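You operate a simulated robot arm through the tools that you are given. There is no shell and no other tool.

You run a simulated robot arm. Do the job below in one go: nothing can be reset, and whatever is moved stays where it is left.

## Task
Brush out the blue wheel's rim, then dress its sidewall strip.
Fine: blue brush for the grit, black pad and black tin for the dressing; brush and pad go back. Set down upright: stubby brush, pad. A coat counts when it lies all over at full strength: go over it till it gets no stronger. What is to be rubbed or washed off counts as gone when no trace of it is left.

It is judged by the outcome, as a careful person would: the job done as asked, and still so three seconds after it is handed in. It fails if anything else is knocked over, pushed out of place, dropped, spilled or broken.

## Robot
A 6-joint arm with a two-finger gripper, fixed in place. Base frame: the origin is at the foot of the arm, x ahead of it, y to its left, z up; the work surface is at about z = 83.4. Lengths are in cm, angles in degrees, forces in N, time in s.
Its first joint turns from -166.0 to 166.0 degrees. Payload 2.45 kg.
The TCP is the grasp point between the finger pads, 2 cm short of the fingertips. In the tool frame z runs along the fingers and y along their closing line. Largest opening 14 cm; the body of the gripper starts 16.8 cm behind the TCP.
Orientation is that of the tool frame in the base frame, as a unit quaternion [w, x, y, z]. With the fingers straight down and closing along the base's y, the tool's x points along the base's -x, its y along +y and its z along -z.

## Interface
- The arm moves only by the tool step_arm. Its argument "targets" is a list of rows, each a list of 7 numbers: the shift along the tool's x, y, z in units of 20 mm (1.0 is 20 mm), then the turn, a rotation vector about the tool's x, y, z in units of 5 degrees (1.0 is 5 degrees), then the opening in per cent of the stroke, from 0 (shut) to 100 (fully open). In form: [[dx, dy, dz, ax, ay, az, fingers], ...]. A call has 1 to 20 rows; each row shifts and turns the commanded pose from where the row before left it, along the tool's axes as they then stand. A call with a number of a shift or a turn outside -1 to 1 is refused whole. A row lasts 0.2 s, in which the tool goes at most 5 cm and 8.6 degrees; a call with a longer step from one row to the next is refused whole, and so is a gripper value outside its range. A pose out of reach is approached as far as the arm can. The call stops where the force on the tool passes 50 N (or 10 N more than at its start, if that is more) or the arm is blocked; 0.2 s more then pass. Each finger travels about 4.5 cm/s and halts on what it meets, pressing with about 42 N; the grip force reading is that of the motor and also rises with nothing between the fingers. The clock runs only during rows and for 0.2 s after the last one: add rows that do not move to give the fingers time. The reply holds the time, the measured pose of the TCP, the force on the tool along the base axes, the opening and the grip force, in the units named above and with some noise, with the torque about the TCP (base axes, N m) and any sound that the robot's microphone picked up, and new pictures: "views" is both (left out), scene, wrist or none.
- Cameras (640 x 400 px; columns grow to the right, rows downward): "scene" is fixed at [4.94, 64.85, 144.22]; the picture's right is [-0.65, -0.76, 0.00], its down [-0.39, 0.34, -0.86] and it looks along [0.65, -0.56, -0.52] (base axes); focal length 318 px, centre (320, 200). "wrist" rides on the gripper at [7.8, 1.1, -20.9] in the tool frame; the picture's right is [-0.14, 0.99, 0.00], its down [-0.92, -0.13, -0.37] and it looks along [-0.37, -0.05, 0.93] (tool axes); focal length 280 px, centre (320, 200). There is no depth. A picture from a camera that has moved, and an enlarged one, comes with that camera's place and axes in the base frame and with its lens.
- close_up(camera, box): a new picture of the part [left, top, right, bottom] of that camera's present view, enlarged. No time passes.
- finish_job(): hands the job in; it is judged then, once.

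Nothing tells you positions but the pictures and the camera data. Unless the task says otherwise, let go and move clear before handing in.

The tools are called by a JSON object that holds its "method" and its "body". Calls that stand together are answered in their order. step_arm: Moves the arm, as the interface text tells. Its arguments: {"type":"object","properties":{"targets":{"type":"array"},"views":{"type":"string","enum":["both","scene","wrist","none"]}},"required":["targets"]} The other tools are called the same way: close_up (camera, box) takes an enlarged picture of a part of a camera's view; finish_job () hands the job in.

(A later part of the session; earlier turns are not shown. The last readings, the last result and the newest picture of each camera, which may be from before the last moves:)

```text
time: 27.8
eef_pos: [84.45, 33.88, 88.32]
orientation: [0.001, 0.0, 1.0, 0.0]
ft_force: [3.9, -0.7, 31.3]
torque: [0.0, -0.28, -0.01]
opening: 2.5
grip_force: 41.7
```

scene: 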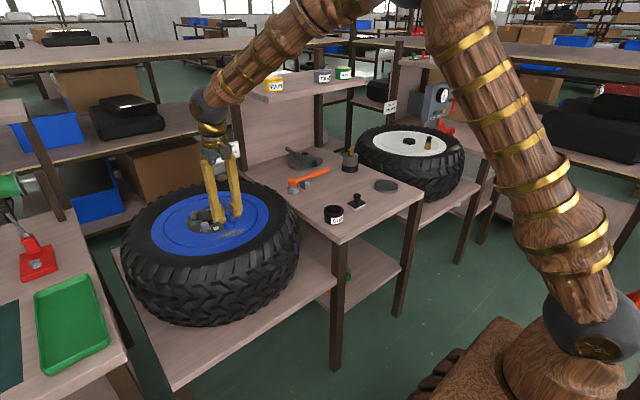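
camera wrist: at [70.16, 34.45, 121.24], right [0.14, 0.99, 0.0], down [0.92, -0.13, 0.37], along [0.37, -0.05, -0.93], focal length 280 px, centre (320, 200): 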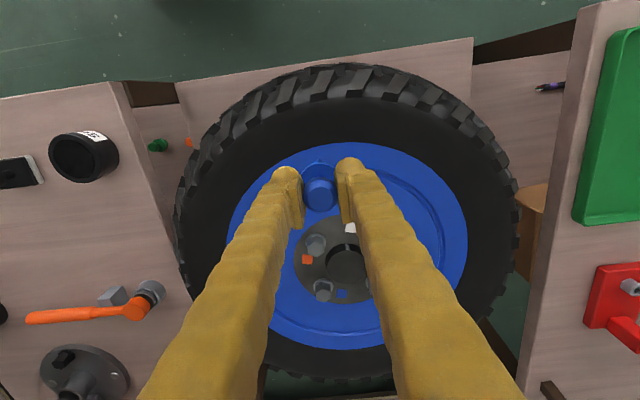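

Contact came at TCP z≈88.65. I'll ease off slightly so the pressure is gentle, then begin stroking along the patch.

{"method": "step_arm", "body": {"targets": [[0, 0, -0.07, 0, 0, 0, 0], [0, 0, 0, 0, 0, 0, 0]], "views": "none"}}

{"method": "step_arm", "body": {"targets": [[0, 0.4, 0, 0, 0, 0, 0], [0, 0.4, 0, 0, 0, 0, 0], [0, 0.4, 0, 0, 0, 0, 0], [0, -0.4, 0, 0, 0, 0, 0], [0, -0.4, 0, 0, 0, 0, 0], [0, -0.4, 0, 0, 0, 0, 0], [0, 0, 0, 0, 0, 0, 0]], "views": "scene"}}

{"method": "close_up", "body": {"camera": "scene", "box": [180, 180, 280, 245]}}

```text
time: 28.4
eef_pos: [84.34, 33.89, 88.34]
orientation: [-0.001, 0.001, 1.0, 0.001]
ft_force: [7.4, 0.9, 8.6]
torque: [0.09, -0.39, -0.05]
opening: 2.49
grip_force: 41.8
```

```text
time: 30.0
eef_pos: [84.4, 33.8, 88.4]
orientation: [0.001, 0.0, 1.0, 0.0]
ft_force: [0.1, 0.1, -0.7]
torque: [-0.02, -0.01, 0.01]
opening: 2.5
grip_force: 41.7
```

scene: 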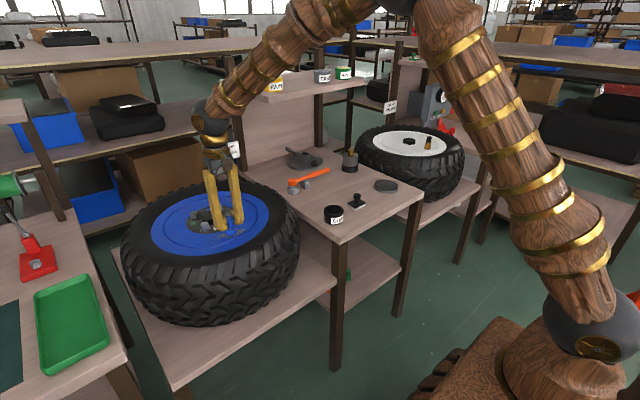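

```text
6.15 times, centred on (230, 212) of scene
camera zoom: at [4.94, 64.85, 144.22], right [-0.65, -0.76, 0.0], down [-0.39, 0.34, -0.86], along [0.65, -0.56, -0.52], focal length 1954 px, centre (874, 123)
```

zoom: 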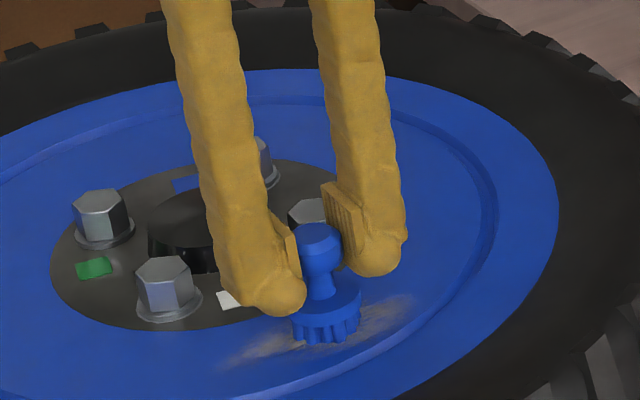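

{"method": "step_arm", "body": {"targets": [[0, 0, 0.06, 0, 0, 0, 0], [0, 0.2, 0, 0, 0, 0, 0], [0, 0.2, 0, 0, 0, 0, 0], [0, 0.2, 0, 0, 0, 0, 0]], "views": "none"}}

{"method": "step_arm", "body": {"targets": [[0, 0.2, 0, 0, 0, 0, 0], [0, 0.2, 0, 0, 0, 0, 0], [0, 0.2, 0, 0, 0, 0, 0]], "views": "none"}}

{"method": "step_arm", "body": {"targets": [[0, -0.3, 0, 0, 0, 0, 0], [0, -0.3, 0, 0, 0, 0, 0], [0, -0.3, 0, 0, 0, 0, 0]], "views": "scene"}}

{"method": "close_up", "body": {"camera": "scene", "box": [180, 180, 280, 245]}}

```text
time: 31.0
eef_pos: [84.41, 35.05, 88.34]
orientation: [0.0, 0.0, 1.0, 0.0]
ft_force: [0.8, -5.7, 6.7]
torque: [-0.15, -0.03, -0.05]
opening: 2.48
grip_force: 42.1
```

```text
time: 31.8
eef_pos: [84.37, 36.3, 88.33]
orientation: [-0.001, 0.0, 1.0, 0.0]
ft_force: [-0.6, -12.7, 18.9]
torque: [-0.37, -0.09, -0.08]
opening: 2.51
grip_force: 41.9
```

```text
time: 32.6
eef_pos: [84.42, 34.43, 88.35]
orientation: [0.0, 0.0, 1.0, 0.0]
ft_force: [-0.1, 3.5, 4.8]
torque: [0.14, 0.01, 0.01]
opening: 2.52
grip_force: 42.2
```

scene: 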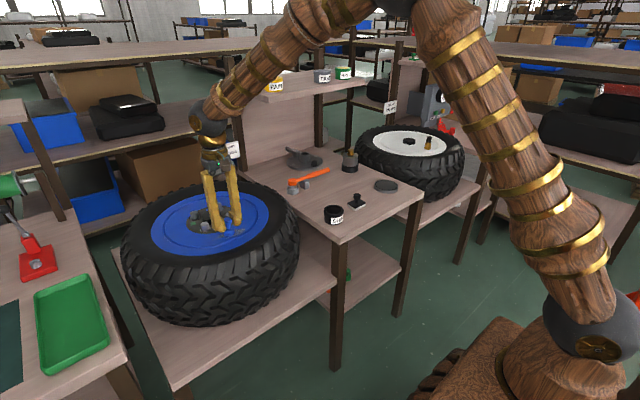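

```text
6.15 times, centred on (230, 212) of scene
camera zoom: at [4.94, 64.85, 144.22], right [-0.65, -0.76, 0.0], down [-0.39, 0.34, -0.86], along [0.65, -0.56, -0.52], focal length 1954 px, centre (874, 123)
```

zoom: 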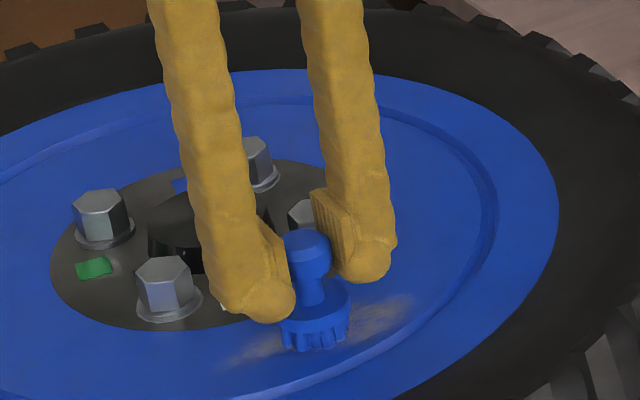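

Contact is at 5–19 N and the grit is thinning. I'll do longer strokes along y over the whole patch.

{"method": "step_arm", "body": {"targets": [[0, -0.4, 0, 0, 0, 0, 0], [0, -0.4, 0, 0, 0, 0, 0], [0, -0.4, 0, 0, 0, 0, 0], [0, -0.4, 0, 0, 0, 0, 0], [0, -0.4, 0, 0, 0, 0, 0], [0, -0.4, 0, 0, 0, 0, 0], [0, -0.4, 0, 0, 0, 0, 0]], "views": "none"}}

{"method": "step_arm", "body": {"targets": [[0, 0.4, 0, 0, 0, 0, 0], [0, 0.4, 0, 0, 0, 0, 0], [0, 0.4, 0, 0, 0, 0, 0], [0, 0.4, 0, 0, 0, 0, 0], [0, 0.4, 0, 0, 0, 0, 0], [0, 0.4, 0, 0, 0, 0, 0], [0, 0.4, 0, 0, 0, 0, 0], [0, 0.4, 0, 0, 0, 0, 0], [0, 0.4, 0, 0, 0, 0, 0], [0, 0.4, 0, 0, 0, 0, 0], [0, 0.4, 0, 0, 0, 0, 0], [0, 0.4, 0, 0, 0, 0, 0], [0, 0.4, 0, 0, 0, 0, 0]], "views": "scene"}}

{"method": "close_up", "body": {"camera": "scene", "box": [180, 180, 280, 245]}}

```text
time: 34.2
eef_pos: [84.33, 28.9, 88.27]
orientation: [0.0, 0.0, 1.0, 0.0]
ft_force: [1.0, 6.6, 9.5]
torque: [0.13, -0.09, 0.0]
opening: 2.5
grip_force: 42.5
```

```text
time: 37.0
eef_pos: [84.36, 39.19, 88.32]
orientation: [0.0, 0.002, 1.0, 0.0]
ft_force: [-1.5, -1.1, 2.2]
torque: [-0.01, 0.04, 0.05]
opening: 2.51
grip_force: 42.5
```

scene: 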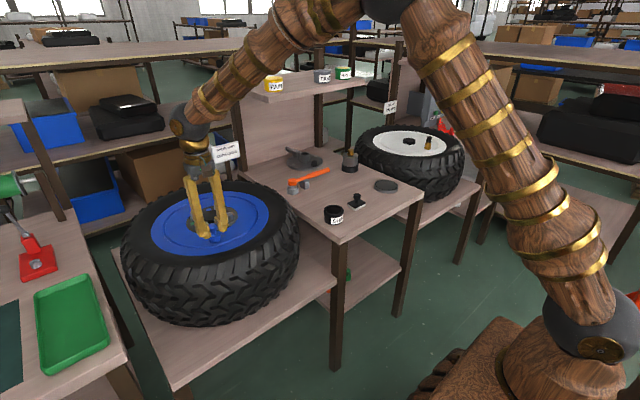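

```text
6.15 times, centred on (230, 212) of scene
camera zoom: at [4.94, 64.85, 144.22], right [-0.65, -0.76, 0.0], down [-0.39, 0.34, -0.86], along [0.65, -0.56, -0.52], focal length 1954 px, centre (874, 123)
```

zoom: 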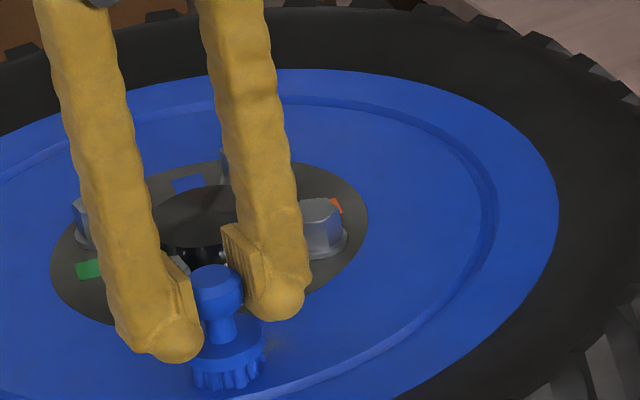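

Most of the grit is gone. I'll press slightly more and run lanes to either side for complete coverage.

{"method": "step_arm", "body": {"targets": [[-0.3, 0, 0.04, 0, 0, 0, 0], [-0.3, 0, 0, 0, 0, 0, 0], [0, -0.4, 0, 0, 0, 0, 0], [0, -0.4, 0, 0, 0, 0, 0], [0, -0.4, 0, 0, 0, 0, 0], [0, -0.4, 0, 0, 0, 0, 0], [0, -0.4, 0, 0, 0, 0, 0], [0, -0.4, 0, 0, 0, 0, 0], [0, -0.4, 0, 0, 0, 0, 0], [0, -0.4, 0, 0, 0, 0, 0], [0, -0.4, 0, 0, 0, 0, 0], [0, -0.4, 0, 0, 0, 0, 0], [0, -0.4, 0, 0, 0, 0, 0], [0, -0.4, 0, 0, 0, 0, 0], [0, -0.4, 0, 0, 0, 0, 0]], "views": "none"}}

{"method": "step_arm", "body": {"targets": [[0.4, 0, 0, 0, 0, 0, 0], [0.4, 0, 0, 0, 0, 0, 0], [0.4, 0, 0, 0, 0, 0, 0], [0, 0.4, 0, 0, 0, 0, 0], [0, 0.4, 0, 0, 0, 0, 0], [0, 0.4, 0, 0, 0, 0, 0], [0, 0.4, 0, 0, 0, 0, 0], [0, 0.4, 0, 0, 0, 0, 0], [0, 0.4, 0, 0, 0, 0, 0], [0, 0.4, 0, 0, 0, 0, 0], [0, 0.4, 0, 0, 0, 0, 0], [0, 0.4, 0, 0, 0, 0, 0], [0, 0.4, 0, 0, 0, 0, 0], [0, 0.4, 0, 0, 0, 0, 0], [0, 0.4, 0, 0, 0, 0, 0], [0, 0.4, 0, 0, 0, 0, 0]], "views": "scene"}}

{"method": "close_up", "body": {"camera": "scene", "box": [180, 180, 280, 245]}}

```text
time: 40.2
eef_pos: [85.63, 28.97, 88.21]
orientation: [0.0, 0.0, 1.0, 0.0]
ft_force: [1.0, 12.1, 17.8]
torque: [0.32, 0.02, -0.02]
opening: 2.51
grip_force: 42.2
```

```text
time: 43.6
eef_pos: [83.14, 39.3, 88.19]
orientation: [0.001, 0.0, 1.0, 0.0]
ft_force: [-0.8, -10.1, 14.5]
torque: [-0.24, -0.01, -0.03]
opening: 2.52
grip_force: 41.6
```

scene: 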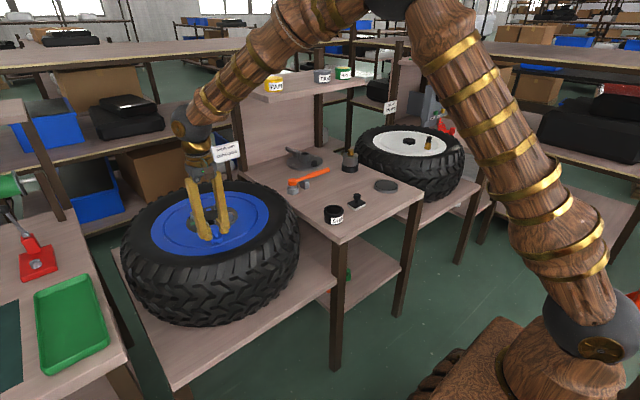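

```text
6.15 times, centred on (230, 212) of scene
camera zoom: at [4.94, 64.85, 144.22], right [-0.65, -0.76, 0.0], down [-0.39, 0.34, -0.86], along [0.65, -0.56, -0.52], focal length 1954 px, centre (874, 123)
```

zoom: 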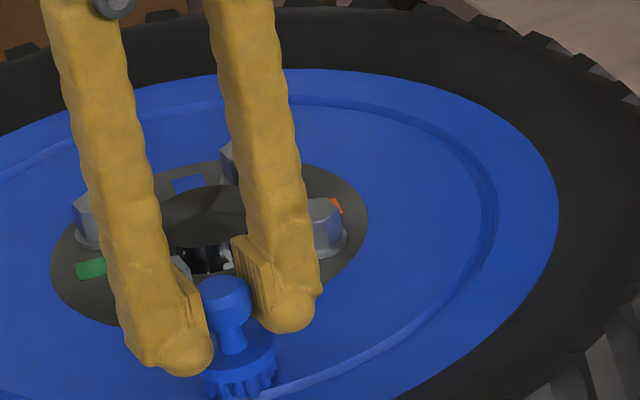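

{"method": "step_arm", "body": {"targets": [[0, 0.4, 0, 0, 0, 0, 0], [0, 0.2, 0, 0, 0, 0, 0], [-0.4, 0, 0, 0, 0, 0, 0], [-0.3, 0, 0, 0, 0, 0, 0], [0, -0.4, 0, 0, 0, 0, 0], [0, -0.4, 0, 0, 0, 0, 0], [0, -0.4, 0, 0, 0, 0, 0], [0, -0.4, 0, 0, 0, 0, 0], [0, -0.4, 0, 0, 0, 0, 0], [0, -0.4, 0, 0, 0, 0, 0], [0, -0.4, 0, 0, 0, 0, 0], [0, -0.4, 0, 0, 0, 0, 0], [0, -0.4, 0, 0, 0, 0, 0], [0, -0.4, 0, 0, 0, 0, 0], [0, -0.4, 0, 0, 0, 0, 0], [0, -0.4, 0, 0, 0, 0, 0], [0, -0.4, 0, 0, 0, 0, 0], [0, -0.4, 0, 0, 0, 0, 0], [0, -0.4, 0, 0, 0, 0, 0]], "views": "none"}}

{"method": "step_arm", "body": {"targets": [[0, 0, -0.3, 0, 0, 0, 0], [0, 0, -0.8, 0, 0, 0, 0], [0, 0, -1, 0, 0, 0, 0], [0.5, 0, -1, 0, 0, 0, 0], [1, 0, -1, 0, 0, 0, 0], [1, 0, -1, 0, 0, 0, 0], [1, -0.5, -1, 0, 0, 0, 0], [1, -1, 0, 0, 0, 0, 0], [1, -1, 0, 0, 0, 0, 0], [1, -1, 0, 0, 0, 0, 0], [0, 0, 0, 0, 0, 0, 0]], "views": "both"}}

{"method": "close_up", "body": {"camera": "scene", "box": [180, 180, 280, 245]}}

{"method": "close_up", "body": {"camera": "wrist", "box": [350, 160, 590, 310]}}

```text
time: 47.6
eef_pos: [84.61, 28.48, 88.11]
orientation: [0.0, 0.001, 1.0, -0.001]
ft_force: [-0.4, -0.9, -1.7]
torque: [0.01, 0.02, -0.01]
opening: 2.52
grip_force: 41.9
```

```text
time: 50.0
eef_pos: [71.55, 21.46, 100.44]
orientation: [0.0, 0.0, 1.0, -0.001]
ft_force: [0.8, 0.3, -1.2]
torque: [0.0, -0.02, -0.01]
opening: 2.49
grip_force: 42.5
camera wrist: at [63.84, 22.62, 121.38], right [0.14, 0.99, 0.0], down [0.92, -0.13, 0.37], along [0.37, -0.05, -0.93], focal length 280 px, centre (320, 200)
```

scene: 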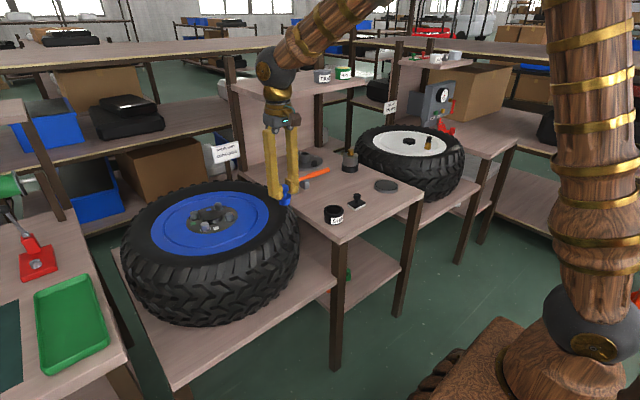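
wrist: 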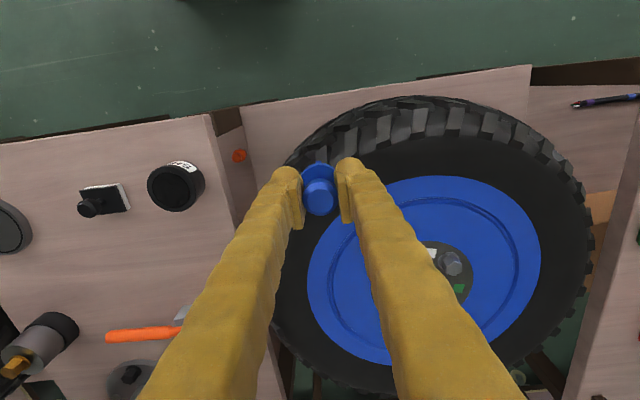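

```text
6.15 times, centred on (230, 212) of scene
camera zoom: at [4.94, 64.85, 144.22], right [-0.65, -0.76, 0.0], down [-0.39, 0.34, -0.86], along [0.65, -0.56, -0.52], focal length 1954 px, centre (874, 123)
```

zoom: 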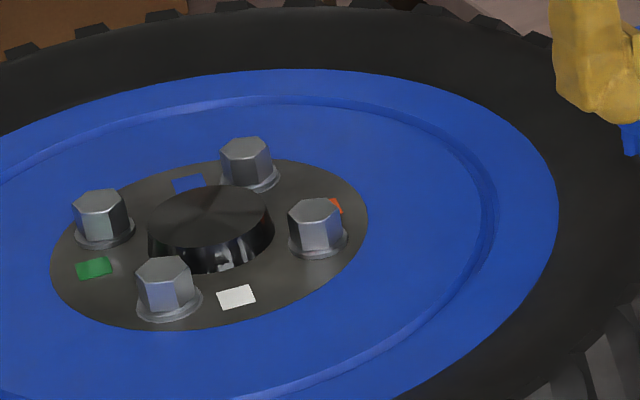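

```text
2.67 times, centred on (470, 235) of wrist
camera zoom: at [63.84, 22.62, 121.38], right [0.14, 0.99, 0.0], down [0.92, -0.13, 0.37], along [0.37, -0.05, -0.93], focal length 748 px, centre (-80, 107)
```

zoom: 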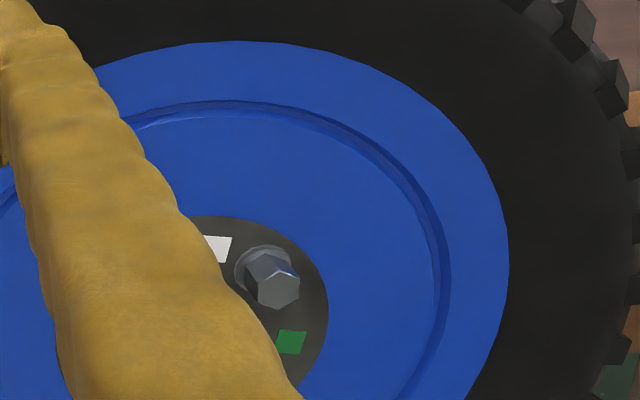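

{"method": "close_up", "body": {"camera": "scene", "box": [205, 215, 265, 253]}}

{"method": "close_up", "body": {"camera": "wrist", "box": [390, 160, 490, 225]}}

{"method": "close_up", "body": {"camera": "wrist", "box": [300, 180, 420, 260]}}

```text
10.53 times, centred on (235, 234) of scene
camera zoom: at [4.94, 64.85, 144.22], right [-0.65, -0.76, 0.0], down [-0.39, 0.34, -0.86], along [0.65, -0.56, -0.52], focal length 3342 px, centre (1215, -158)
```

zoom: 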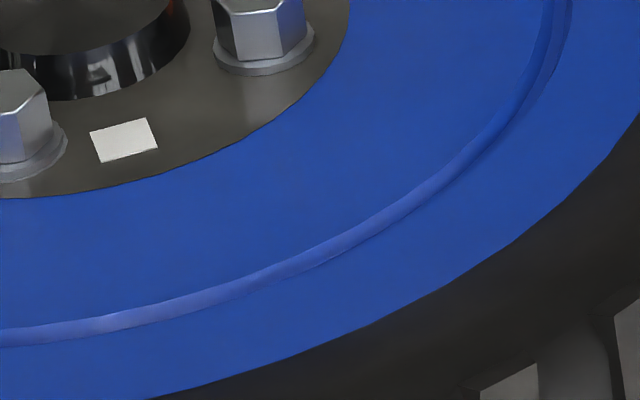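

```text
6.15 times, centred on (440, 192) of wrist
camera zoom: at [63.84, 22.62, 121.38], right [0.14, 0.99, 0.0], down [0.92, -0.13, 0.37], along [0.37, -0.05, -0.93], focal length 1726 px, centre (-418, 246)
```

zoom: 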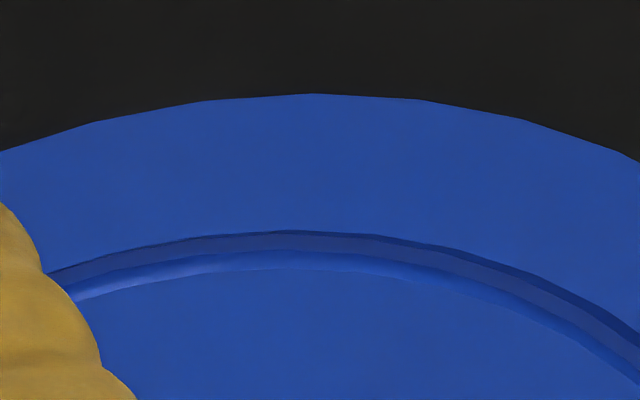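

```text
5.00 times, centred on (360, 220) of wrist
camera zoom: at [63.84, 22.62, 121.38], right [0.14, 0.99, 0.0], down [0.92, -0.13, 0.37], along [0.37, -0.05, -0.93], focal length 1402 px, centre (120, 100)
```

zoom: 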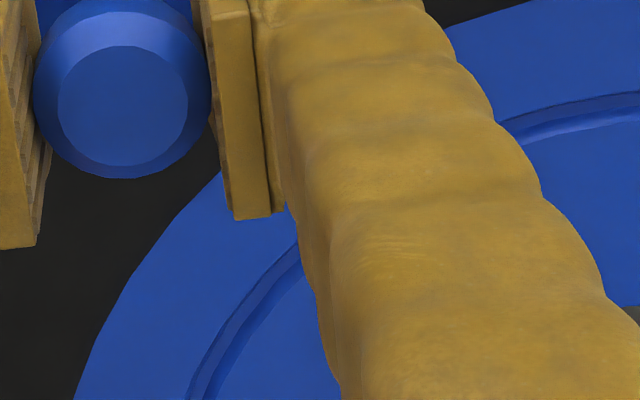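

The grit shows no trace from either camera. Now I'll carry the brush back to its spot at about (77.95, -24.35).

{"method": "step_arm", "body": {"targets": [[-0.16, -1, 0, 0, 0, 0, 0], [-0.16, -1, 0, 0, 0, 0, 0], [-0.16, -1, 0, 0, 0, 0, 0], [-0.16, -1, 0, 0, 0, 0, 0], [-0.16, -1, 0, 0, 0, 0, 0], [-0.16, -1, 0, 0, 0, 0, 0], [-0.16, -1, 0, 0, 0, 0, 0], [-0.16, -1, 0, 0, 0, 0, 0], [-0.16, -1, 0, 0, 0, 0, 0], [-0.16, -1, 0, 0, 0, 0, 0], [-0.16, -1, 0, 0, 0, 0, 0], [-0.16, -1, 0, 0, 0, 0, 0], [-0.16, -1, 0, 0, 0, 0, 0], [-0.16, -1, 0, 0, 0, 0, 0], [-0.16, -1, 0, 0, 0, 0, 0], [-0.16, -1, 0, 0, 0, 0, 0], [-0.16, -1, 0, 0, 0, 0, 0], [-0.16, -1, 0, 0, 0, 0, 0], [-0.16, -1, 0, 0, 0, 0, 0], [-0.16, -1, 0, 0, 0, 0, 0]], "views": "none"}}

{"method": "step_arm", "body": {"targets": [[0, -1, 0.2, 0, 0, 0, 0], [0, -1, 0.5, 0, 0, 0, 0], [0, -0.9, 1, 0, 0, 0, 0], [0, 0, 1, 0, 0, 0, 0], [0, 0, 1, 0, 0, 0, 0], [0, 0, 1, 0, 0, 0, 0], [0, 0, 1, 0, 0, 0, 0], [0, 0, 1, 0, 0, 0, 0], [0, 0, 0, 0, 0, 0, 0]], "views": "both"}}

{"method": "close_up", "body": {"camera": "scene", "box": [330, 140, 430, 205]}}

{"method": "close_up", "body": {"camera": "wrist", "box": [380, 60, 640, 220]}}

```text
time: 54.2
eef_pos: [77.97, -18.52, 100.36]
orientation: [0.0, -0.001, 1.0, 0.001]
ft_force: [-0.3, -0.7, -0.9]
torque: [-0.03, -0.01, 0.02]
opening: 2.51
grip_force: 41.8
```

```text
time: 56.2
eef_pos: [77.97, -24.29, 86.84]
orientation: [0.0, 0.0, 1.0, 0.001]
ft_force: [-0.8, -0.8, -0.7]
torque: [-0.02, 0.02, 0.0]
opening: 2.51
grip_force: 41.2
camera wrist: at [70.2, -23.19, 107.93], right [0.14, 0.99, 0.0], down [0.92, -0.13, 0.37], along [0.37, -0.05, -0.93], focal length 280 px, centre (320, 200)
```

scene: 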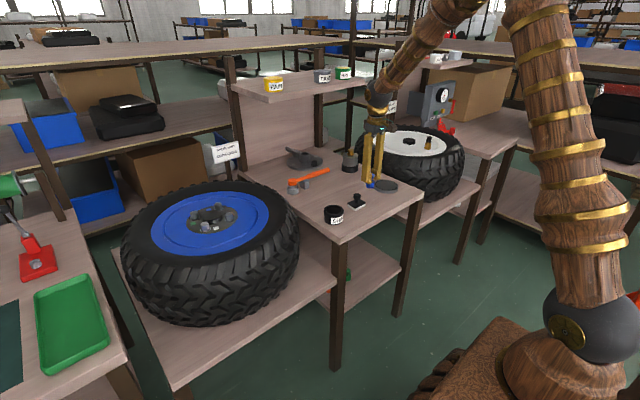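
wrist: 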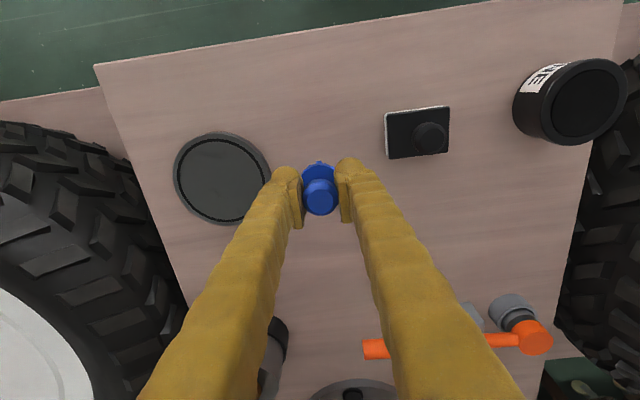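

```text
6.15 times, centred on (380, 172) of scene
camera zoom: at [4.94, 64.85, 144.22], right [-0.65, -0.76, 0.0], down [-0.39, 0.34, -0.86], along [0.65, -0.56, -0.52], focal length 1954 px, centre (-49, 369)
```

zoom: 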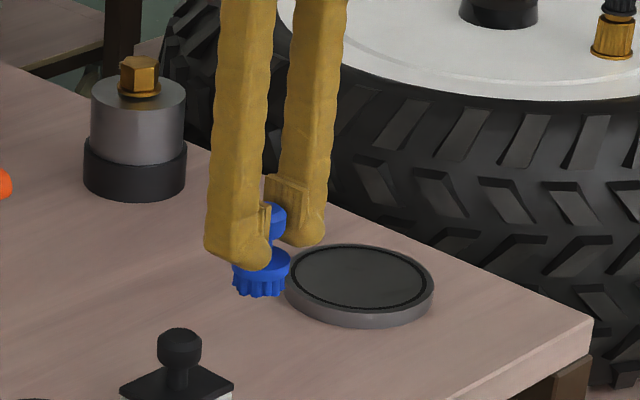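

```text
2.46 times, centred on (510, 140) of wrist
camera zoom: at [70.2, -23.19, 107.93], right [0.14, 0.99, 0.0], down [0.92, -0.13, 0.37], along [0.37, -0.05, -0.93], focal length 690 px, centre (-148, 348)
```

zoom: 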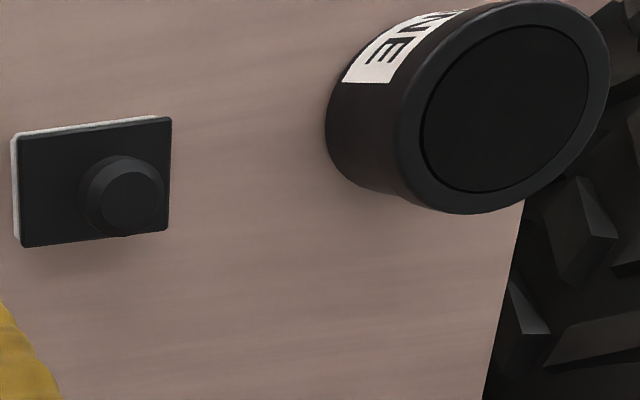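

{"method": "step_arm", "body": {"targets": [[0, 0, 0.5, 0, 0, 0, 0], [0, 0, 0.5, 0, 0, 0, 0], [0, 0, 0.5, 0, 0, 0, 0], [0, 0, 0.2, 0, 0, 0, 0], [0, 0, 0, 0, 0, 0, 0]], "views": "none"}}

{"method": "step_arm", "body": {"targets": [[0, 0, 0.12, 0, 0, 0, 0], [0, 0, 0, 0, 0, 0, 0]], "views": "none"}}

{"method": "step_arm", "body": {"targets": [[0, 0, 0.1, 0, 0, 0, 0], [0, 0, 0, 0, 0, 0, 0]], "views": "none"}}

{"method": "close_up", "body": {"camera": "scene", "box": [330, 140, 430, 205]}}

```text
time: 57.4
eef_pos: [77.91, -24.29, 83.52]
orientation: [0.0, 0.0, 1.0, -0.001]
ft_force: [0.5, 0.3, -0.8]
torque: [0.02, 0.04, -0.01]
opening: 2.5
grip_force: 42.4
```

```text
time: 58.0
eef_pos: [77.95, -24.36, 83.32]
orientation: [0.0, 0.0, 1.0, 0.0]
ft_force: [-1.3, 0.1, 0.1]
torque: [0.0, 0.02, 0.0]
opening: 2.52
grip_force: 41.4
```

```text
time: 58.6
eef_pos: [77.96, -24.17, 83.19]
orientation: [0.0, 0.0, 1.0, 0.0]
ft_force: [0.8, -0.2, -0.3]
torque: [-0.02, 0.01, -0.02]
opening: 2.47
grip_force: 41.9
```

```text
6.15 times, centred on (380, 172) of scene
camera zoom: at [4.94, 64.85, 144.22], right [-0.65, -0.76, 0.0], down [-0.39, 0.34, -0.86], along [0.65, -0.56, -0.52], focal length 1954 px, centre (-49, 369)
```

zoom: 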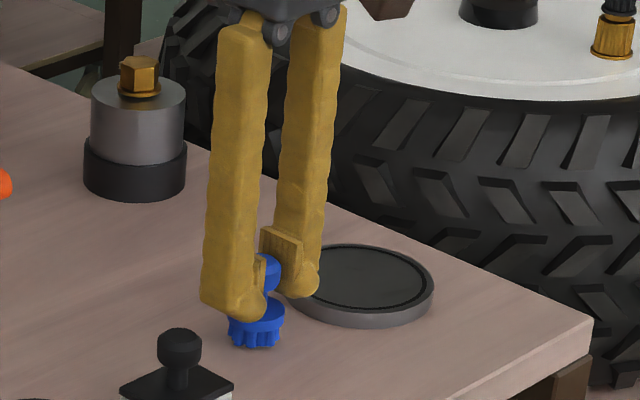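

{"method": "step_arm", "body": {"targets": [[0, 0, 0.1, 0, 0, 0, 0], [0, 0, 0, 0, 0, 0, 0]], "views": "none"}}

{"method": "step_arm", "body": {"targets": [[0, 0, 0.06, 0, 0, 0, 0], [0, 0, 0, 0, 0, 0, 0]], "views": "none"}}

{"method": "step_arm", "body": {"targets": [[0, 0, 0.05, 0, 0, 0, 0], [0, 0, 0, 0, 0, 0, 0]], "views": "none"}}

```text
time: 59.2
eef_pos: [77.88, -24.32, 82.92]
orientation: [-0.001, -0.001, 1.0, 0.0]
ft_force: [0.2, 0.8, -0.1]
torque: [0.0, -0.01, -0.01]
opening: 2.53
grip_force: 41.9
```

```text
time: 59.8
eef_pos: [77.95, -24.4, 82.71]
orientation: [0.0, 0.0, 1.0, 0.001]
ft_force: [0.6, -0.3, -0.3]
torque: [0.0, 0.0, 0.03]
opening: 2.49
grip_force: 42.0
```

```text
time: 60.4
eef_pos: [77.96, -24.28, 82.75]
orientation: [-0.001, 0.0, 1.0, 0.0]
ft_force: [-0.2, 0.4, 0.1]
torque: [0.01, 0.01, 0.04]
opening: 2.48
grip_force: 42.1
```

{"method": "step_arm", "body": {"targets": [[0, 0, 0.05, 0, 0, 0, 0], [0, 0, 0, 0, 0, 0, 0]], "views": "none"}}

{"method": "step_arm", "body": {"targets": [[0, 0, 0.05, 0, 0, 0, 0], [0, 0, 0, 0, 0, 0, 0]], "views": "none"}}

{"method": "close_up", "body": {"camera": "scene", "box": [350, 160, 410, 200]}}

```text
time: 61.0
eef_pos: [78.01, -24.5, 82.69]
orientation: [0.0, 0.0, 1.0, 0.0]
ft_force: [-3.0, -0.5, 14.0]
torque: [0.15, 0.11, -0.02]
opening: 2.5
grip_force: 41.7
```

```text
time: 61.6
eef_pos: [78.03, -24.29, 82.74]
orientation: [0.0, 0.0, 1.0, 0.0]
ft_force: [-4.5, -2.4, 30.9]
torque: [-0.06, 0.12, 0.0]
opening: 2.52
grip_force: 42.4
```

```text
10.00 times, centred on (380, 180) of scene
camera zoom: at [4.94, 64.85, 144.22], right [-0.65, -0.76, 0.0], down [-0.39, 0.34, -0.86], along [0.65, -0.56, -0.52], focal length 3175 px, centre (-280, 400)
```

zoom: 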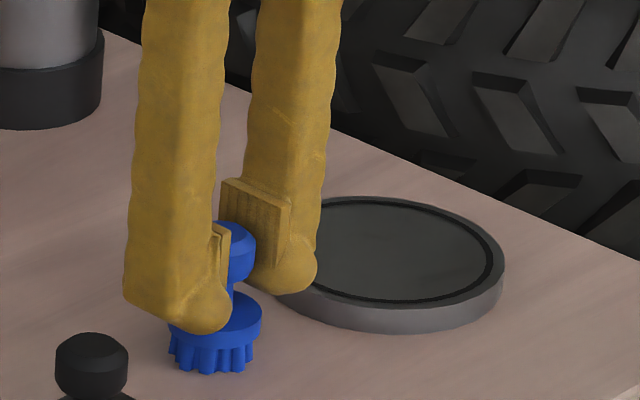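

The brush is on the table. I'll ease off, then open the fingers slowly.

{"method": "step_arm", "body": {"targets": [[0, 0, -0.07, 0, 0, 0, 0], [0, 0, 0, 0, 0, 0, 0]], "views": "none"}}

{"method": "step_arm", "body": {"targets": [[0, 0, 0, 0, 0, 0, 22], [0, 0, 0, 0, 0, 0, 30], [0, 0, 0, 0, 0, 0, 40], [0, 0, 0, 0, 0, 0, 50], [0, 0, 0, 0, 0, 0, 50], [0, 0, -0.5, 0, 0, 0, 50], [0, 0, -1, 0, 0, 0, 50], [0, 0, -1, 0, 0, 0, 50], [0, 0, -1, 0, 0, 0, 50], [0, 0, -1, 0, 0, 0, 50], [0, 0, 0, 0, 0, 0, 50]], "views": "both"}}

{"method": "close_up", "body": {"camera": "scene", "box": [310, 160, 410, 225]}}

{"method": "close_up", "body": {"camera": "wrist", "box": [260, 80, 500, 230]}}

```text
time: 62.2
eef_pos: [78.06, -24.22, 82.59]
orientation: [0.0, -0.001, 1.0, 0.0]
ft_force: [4.6, -2.4, 9.7]
torque: [-0.01, -0.34, -0.04]
opening: 2.5
grip_force: 42.1
```

```text
time: 64.6
eef_pos: [77.89, -24.27, 91.72]
orientation: [0.0, 0.0, 1.0, 0.0]
ft_force: [-0.3, -0.7, 0.4]
torque: [-0.03, -0.01, 0.02]
opening: 7.01
grip_force: 0.1
camera wrist: at [70.15, -23.11, 112.7], right [0.14, 0.99, 0.0], down [0.92, -0.13, 0.37], along [0.36, -0.05, -0.93], focal length 280 px, centre (320, 200)
```

scene: 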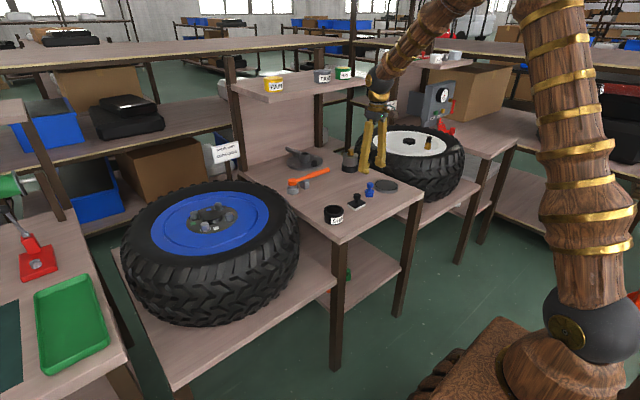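
wrist: 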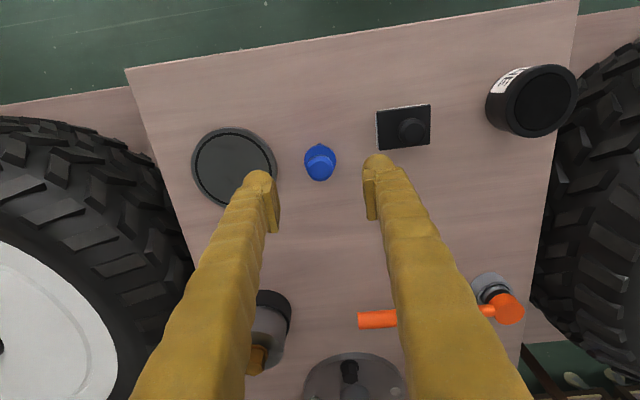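

```text
6.15 times, centred on (360, 192) of scene
camera zoom: at [4.94, 64.85, 144.22], right [-0.65, -0.76, 0.0], down [-0.39, 0.34, -0.86], along [0.65, -0.56, -0.52], focal length 1954 px, centre (74, 246)
```

zoom: 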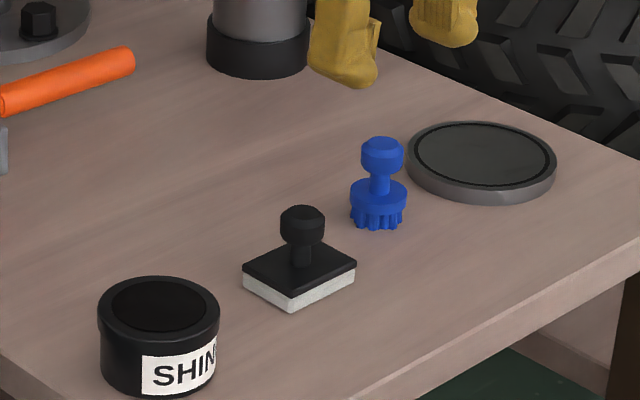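

```text
2.67 times, centred on (380, 155) of wrist
camera zoom: at [70.15, -23.11, 112.7], right [0.14, 0.99, 0.0], down [0.92, -0.13, 0.37], along [0.36, -0.05, -0.93], focal length 748 px, centre (160, 320)
```

zoom: 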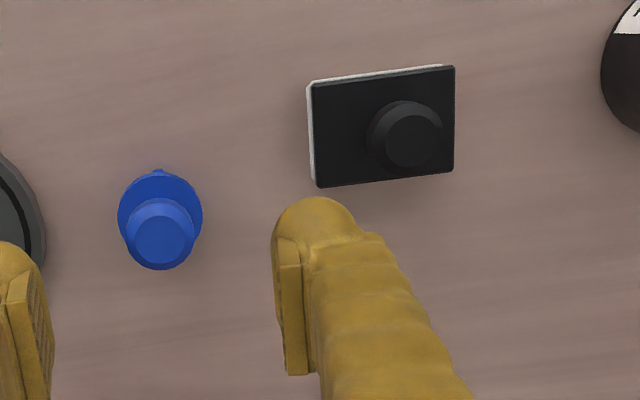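

The brush is back upright in its place. Next is the pad, whose knob is at about (75.7, -14.05); I'll move above it.

{"method": "step_arm", "body": {"targets": [[0.2, 0.85, 0, 0, 0, 0, 50], [0.2, 0.85, 0, 0, 0, 0, 50], [0.2, 0.85, 0, 0, 0, 0, 50], [0.2, 0.85, 0, 0, 0, 0, 50], [0.2, 0.85, 0, 0, 0, 0, 50], [0.1, 0.85, 0, 0, 0, 0, 50], [0, 0, 0.8, 0, 0, 0, 50], [0, 0, 0, 0, 0, 0, 50]], "views": "both"}}

{"method": "close_up", "body": {"camera": "wrist", "box": [220, 110, 420, 235]}}

{"method": "close_up", "body": {"camera": "scene", "box": [310, 150, 410, 215]}}

```text
time: 66.4
eef_pos: [75.69, -14.14, 90.09]
orientation: [0.0, 0.001, 1.0, 0.0]
ft_force: [0.3, 0.4, -0.3]
torque: [0.02, -0.04, 0.03]
opening: 7.0
grip_force: 0.1
camera wrist: at [67.97, -12.99, 111.03], right [0.14, 0.99, 0.0], down [0.92, -0.13, 0.37], along [0.37, -0.05, -0.93], focal length 280 px, centre (320, 200)
```

scene: 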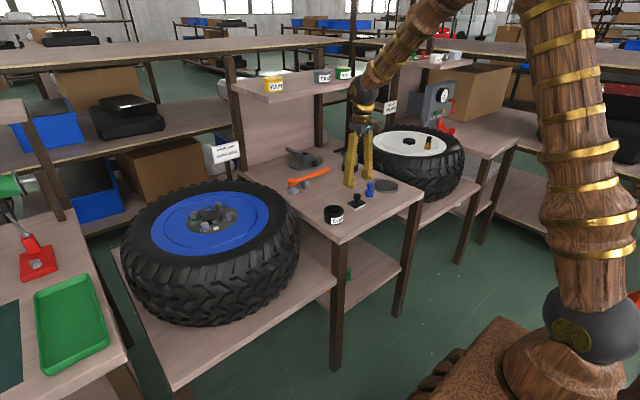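
wrist: 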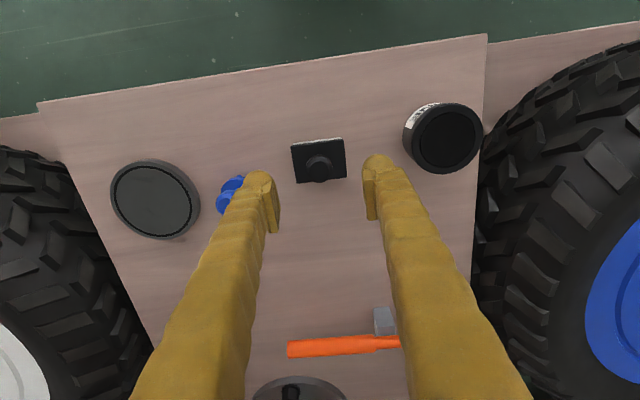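

```text
3.20 times, centred on (320, 172) of wrist
camera zoom: at [67.97, -12.99, 111.03], right [0.14, 0.99, 0.0], down [0.92, -0.13, 0.37], along [0.37, -0.05, -0.93], focal length 897 px, centre (320, 288)
```

zoom: 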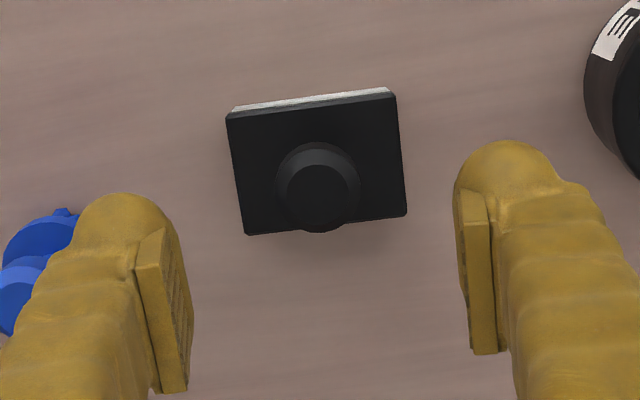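

```text
6.15 times, centred on (360, 182) of scene
camera zoom: at [4.94, 64.85, 144.22], right [-0.65, -0.76, 0.0], down [-0.39, 0.34, -0.86], along [0.65, -0.56, -0.52], focal length 1954 px, centre (74, 308)
```

zoom: 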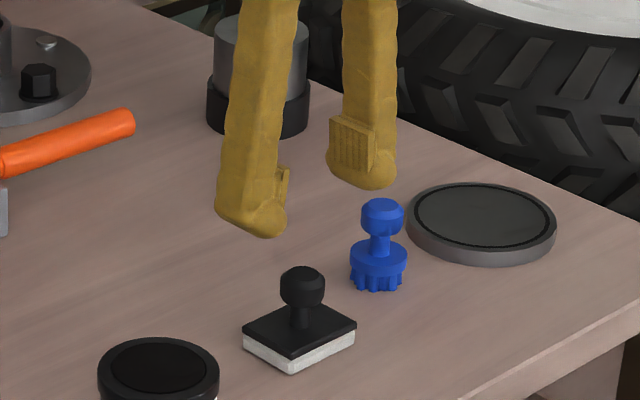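

{"method": "step_arm", "body": {"targets": [[0, 0, 0.8, 0, 0, 0, 50], [0, 0, 0.8, 0, 0, 0, 50], [0, 0, 0.8, 0, 0, 0, 50], [0, 0, 0.8, 0, 0, 0, 50], [0, 0, 0.45, 0, 0, 0, 50], [0, 0, 0, 0, 0, 0, 50]], "views": "none"}}

{"method": "close_up", "body": {"camera": "wrist", "box": [220, 110, 420, 235]}}

{"method": "close_up", "body": {"camera": "scene", "box": [310, 160, 410, 225]}}

```text
time: 67.8
eef_pos: [75.64, -14.13, 82.86]
orientation: [0.0, 0.0, 1.0, 0.0]
ft_force: [0.7, 0.1, 0.2]
torque: [-0.02, 0.01, 0.01]
opening: 7.0
grip_force: 0.0
```

```text
3.20 times, centred on (320, 172) of wrist
camera zoom: at [67.95, -12.99, 103.78], right [0.14, 0.99, 0.0], down [0.92, -0.13, 0.37], along [0.36, -0.05, -0.93], focal length 897 px, centre (320, 288)
```

zoom: 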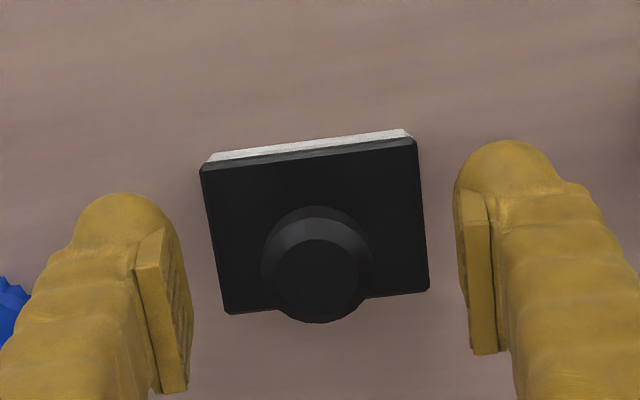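

```text
6.15 times, centred on (360, 192) of scene
camera zoom: at [4.94, 64.85, 144.22], right [-0.65, -0.76, 0.0], down [-0.39, 0.34, -0.86], along [0.65, -0.56, -0.52], focal length 1954 px, centre (74, 246)
```

zoom: 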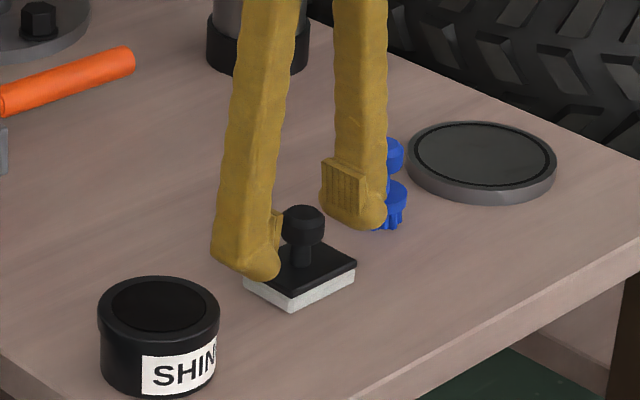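

{"method": "step_arm", "body": {"targets": [[0, 0, 0, 0, 0, 0, 30], [0, 0, 0, 0, 0, 0, 15], [0, 0, 0, 0, 0, 0, 5], [0, 0, 0, 0, 0, 0, 0], [0, 0, 0, 0, 0, 0, 0], [0, 0, 0, 0, 0, 0, 0]], "views": "none"}}

{"method": "close_up", "body": {"camera": "scene", "box": [310, 160, 410, 225]}}

{"method": "close_up", "body": {"camera": "wrist", "box": [220, 110, 420, 235]}}

```text
time: 69.2
eef_pos: [75.62, -14.17, 82.85]
orientation: [0.0, -0.001, 1.0, 0.001]
ft_force: [0.3, -0.8, -0.2]
torque: [0.0, 0.04, 0.0]
opening: 2.59
grip_force: 41.7
```

```text
6.15 times, centred on (360, 192) of scene
camera zoom: at [4.94, 64.85, 144.22], right [-0.65, -0.76, 0.0], down [-0.39, 0.34, -0.86], along [0.65, -0.56, -0.52], focal length 1954 px, centre (74, 246)
```

zoom: 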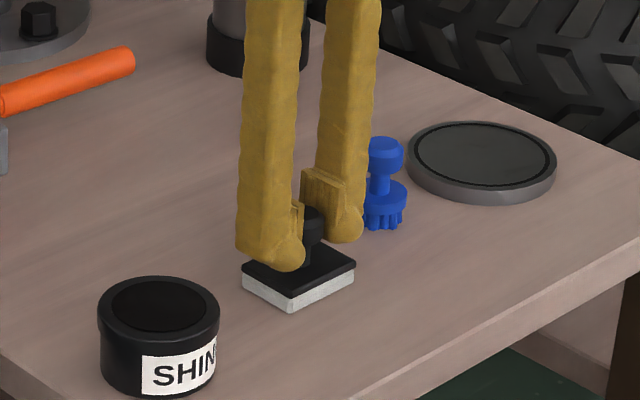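

```text
3.20 times, centred on (320, 172) of wrist
camera zoom: at [67.96, -12.99, 103.8], right [0.14, 0.99, 0.0], down [0.92, -0.13, 0.37], along [0.36, -0.05, -0.93], focal length 897 px, centre (320, 288)
```

zoom: 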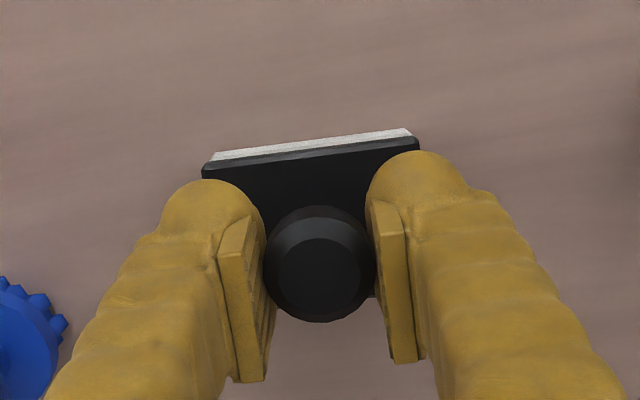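

The pad is gripped. I'll lift it and move it over the tin mouth, estimated at (74.6, -1.0).

{"method": "step_arm", "body": {"targets": [[0, 0, -0.5, 0, 0, 0, 0], [0, 0, -1, 0, 0, 0, 0], [0, 0, -1, 0, 0, 0, 0], [0, 0, -1, 0, 0, 0, 0], [0.1, 0.5, 0, 0, 0, 0, 0], [0.1, 1, 0, 0, 0, 0, 0], [0.1, 1, 0, 0, 0, 0, 0], [0.1, 1, 0, 0, 0, 0, 0], [0.1, 1, 0, 0, 0, 0, 0], [0, 1, 0, 0, 0, 0, 0], [0, 1, 0, 0, 0, 0, 0], [0, 0, 0, 0, 0, 0, 0]], "views": "both"}}

{"method": "close_up", "body": {"camera": "scene", "box": [290, 165, 390, 230]}}

{"method": "close_up", "body": {"camera": "wrist", "box": [220, 110, 420, 235]}}

```text
time: 71.8
eef_pos: [74.9, -1.1, 89.7]
orientation: [-0.001, 0.0, 1.0, -0.001]
ft_force: [-0.7, -0.4, 0.6]
torque: [0.02, 0.01, -0.02]
opening: 2.54
grip_force: 41.9
camera wrist: at [67.01, 0.03, 110.71], right [0.14, 0.99, 0.0], down [0.92, -0.13, 0.37], along [0.36, -0.05, -0.93], focal length 280 px, centre (320, 200)
```

scene: 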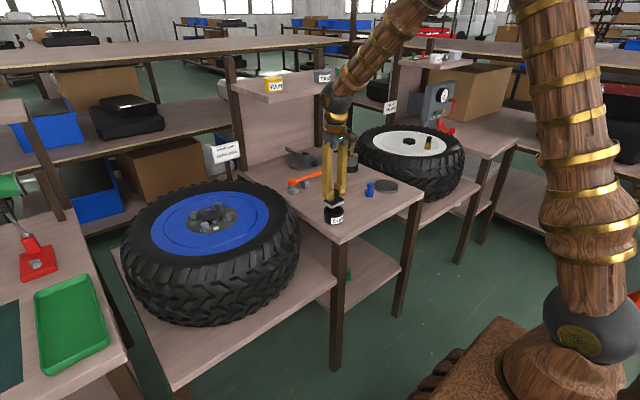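
wrist: 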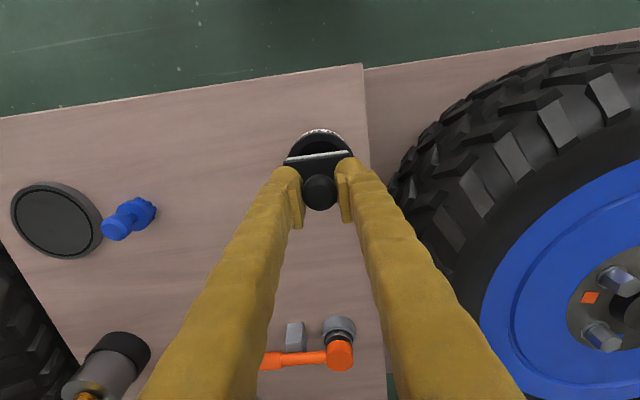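

```text
6.15 times, centred on (340, 198) of scene
camera zoom: at [4.94, 64.85, 144.22], right [-0.65, -0.76, 0.0], down [-0.39, 0.34, -0.86], along [0.65, -0.56, -0.52], focal length 1954 px, centre (197, 215)
```

zoom: 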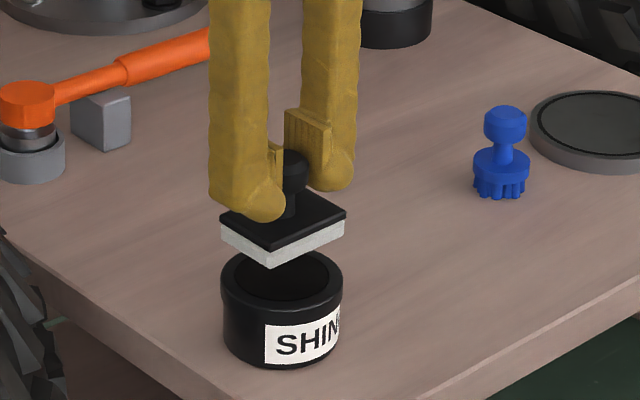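

```text
3.20 times, centred on (320, 172) of wrist
camera zoom: at [67.01, 0.03, 110.71], right [0.14, 0.99, 0.0], down [0.92, -0.13, 0.37], along [0.36, -0.05, -0.93], focal length 897 px, centre (320, 288)
```

zoom: 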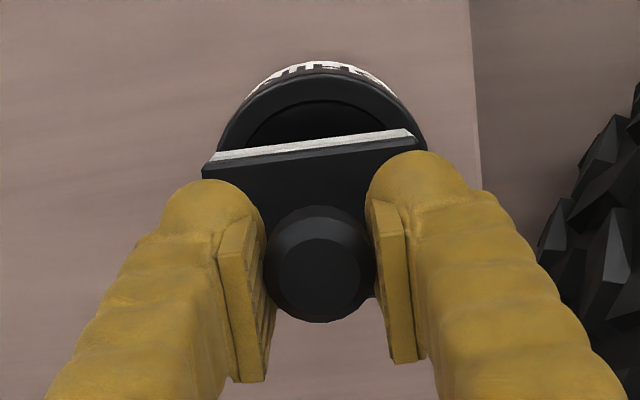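

The pad is centred over the tin in both views. I'll lower it gently onto the dressing in small steps.

{"method": "step_arm", "body": {"targets": [[0.05, 0, 0.4, 0, 0, 0, 0], [0, 0, 0.4, 0, 0, 0, 0], [0, 0, 0.1, 0, 0, 0, 0], [0, 0, 0, 0, 0, 0, 0]], "views": "none"}}

{"method": "step_arm", "body": {"targets": [[0, 0, 0.15, 0, 0, 0, 0], [0, 0, 0, 0, 0, 0, 0]], "views": "none"}}

{"method": "step_arm", "body": {"targets": [[0, 0, 0.1, 0, 0, 0, 0], [0, 0, 0, 0, 0, 0, 0]], "views": "none"}}

{"method": "close_up", "body": {"camera": "scene", "box": [290, 165, 390, 230]}}

```text
time: 72.8
eef_pos: [74.73, -1.05, 88.03]
orientation: [0.001, -0.001, 1.0, 0.0]
ft_force: [0.6, -0.9, -0.7]
torque: [-0.01, 0.02, 0.01]
opening: 2.57
grip_force: 41.7
```

```text
time: 73.4
eef_pos: [74.7, -1.15, 87.68]
orientation: [0.0, 0.0, 1.0, 0.0]
ft_force: [0.8, 0.0, -0.2]
torque: [-0.01, 0.03, 0.0]
opening: 2.58
grip_force: 41.3
```

```text
time: 74.0
eef_pos: [74.68, -1.07, 87.38]
orientation: [0.0, 0.0, 1.0, 0.0]
ft_force: [0.4, -0.1, -1.5]
torque: [0.01, -0.02, 0.01]
opening: 2.56
grip_force: 41.4
```

```text
6.15 times, centred on (340, 198) of scene
camera zoom: at [4.94, 64.85, 144.22], right [-0.65, -0.76, 0.0], down [-0.39, 0.34, -0.86], along [0.65, -0.56, -0.52], focal length 1954 px, centre (197, 215)
```

zoom: 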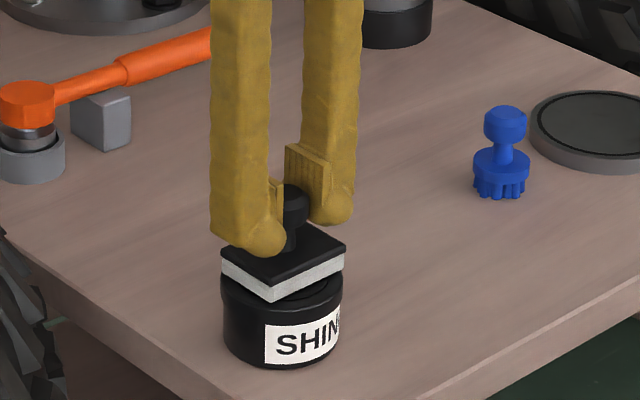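

{"method": "step_arm", "body": {"targets": [[0, 0, 0.08, 0, 0, 0, 0], [0, 0, 0, 0, 0, 0, 0]], "views": "none"}}

{"method": "step_arm", "body": {"targets": [[0, 0, 0.07, 0, 0, 0, 0], [0, 0, 0, 0, 0, 0, 0]], "views": "none"}}

{"method": "step_arm", "body": {"targets": [[0, 0, 0.07, 0, 0, 0, 0], [0, 0, 0, 0, 0, 0, 0]], "views": "none"}}

{"method": "close_up", "body": {"camera": "scene", "box": [290, 165, 390, 230]}}

```text
time: 74.6
eef_pos: [74.75, -1.01, 87.33]
orientation: [0.0, 0.0, 1.0, 0.0]
ft_force: [0.4, -0.2, -0.1]
torque: [-0.03, 0.01, 0.0]
opening: 2.57
grip_force: 42.1
```

```text
time: 75.2
eef_pos: [74.64, -1.09, 87.29]
orientation: [0.001, 0.0, 1.0, 0.0]
ft_force: [-5.6, -0.2, 28.5]
torque: [-0.01, 0.28, 0.0]
opening: 2.57
grip_force: 41.9
```

```text
time: 75.7
eef_pos: [74.75, -1.1, 87.17]
orientation: [0.001, 0.002, 1.0, -0.001]
ft_force: [-2.9, 0.1, 12.4]
torque: [-0.02, 0.06, 0.04]
opening: 2.57
grip_force: 41.8
stopped in row 2: the force on the tool passed its limit at 51 N (the readings are from after the stop); the commanded pose is now the measured one
```

```text
6.15 times, centred on (340, 198) of scene
camera zoom: at [4.94, 64.85, 144.22], right [-0.65, -0.76, 0.0], down [-0.39, 0.34, -0.86], along [0.65, -0.56, -0.52], focal length 1954 px, centre (197, 215)
```

zoom: 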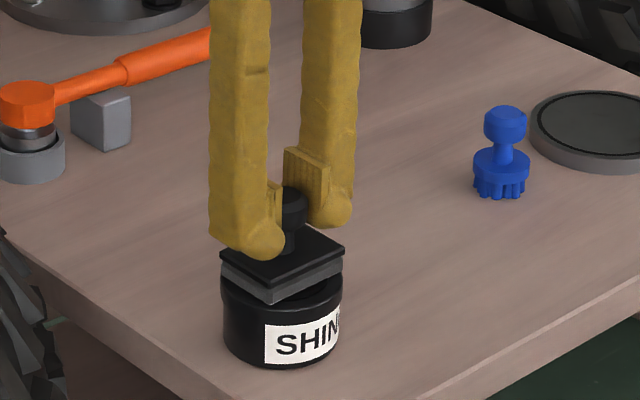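

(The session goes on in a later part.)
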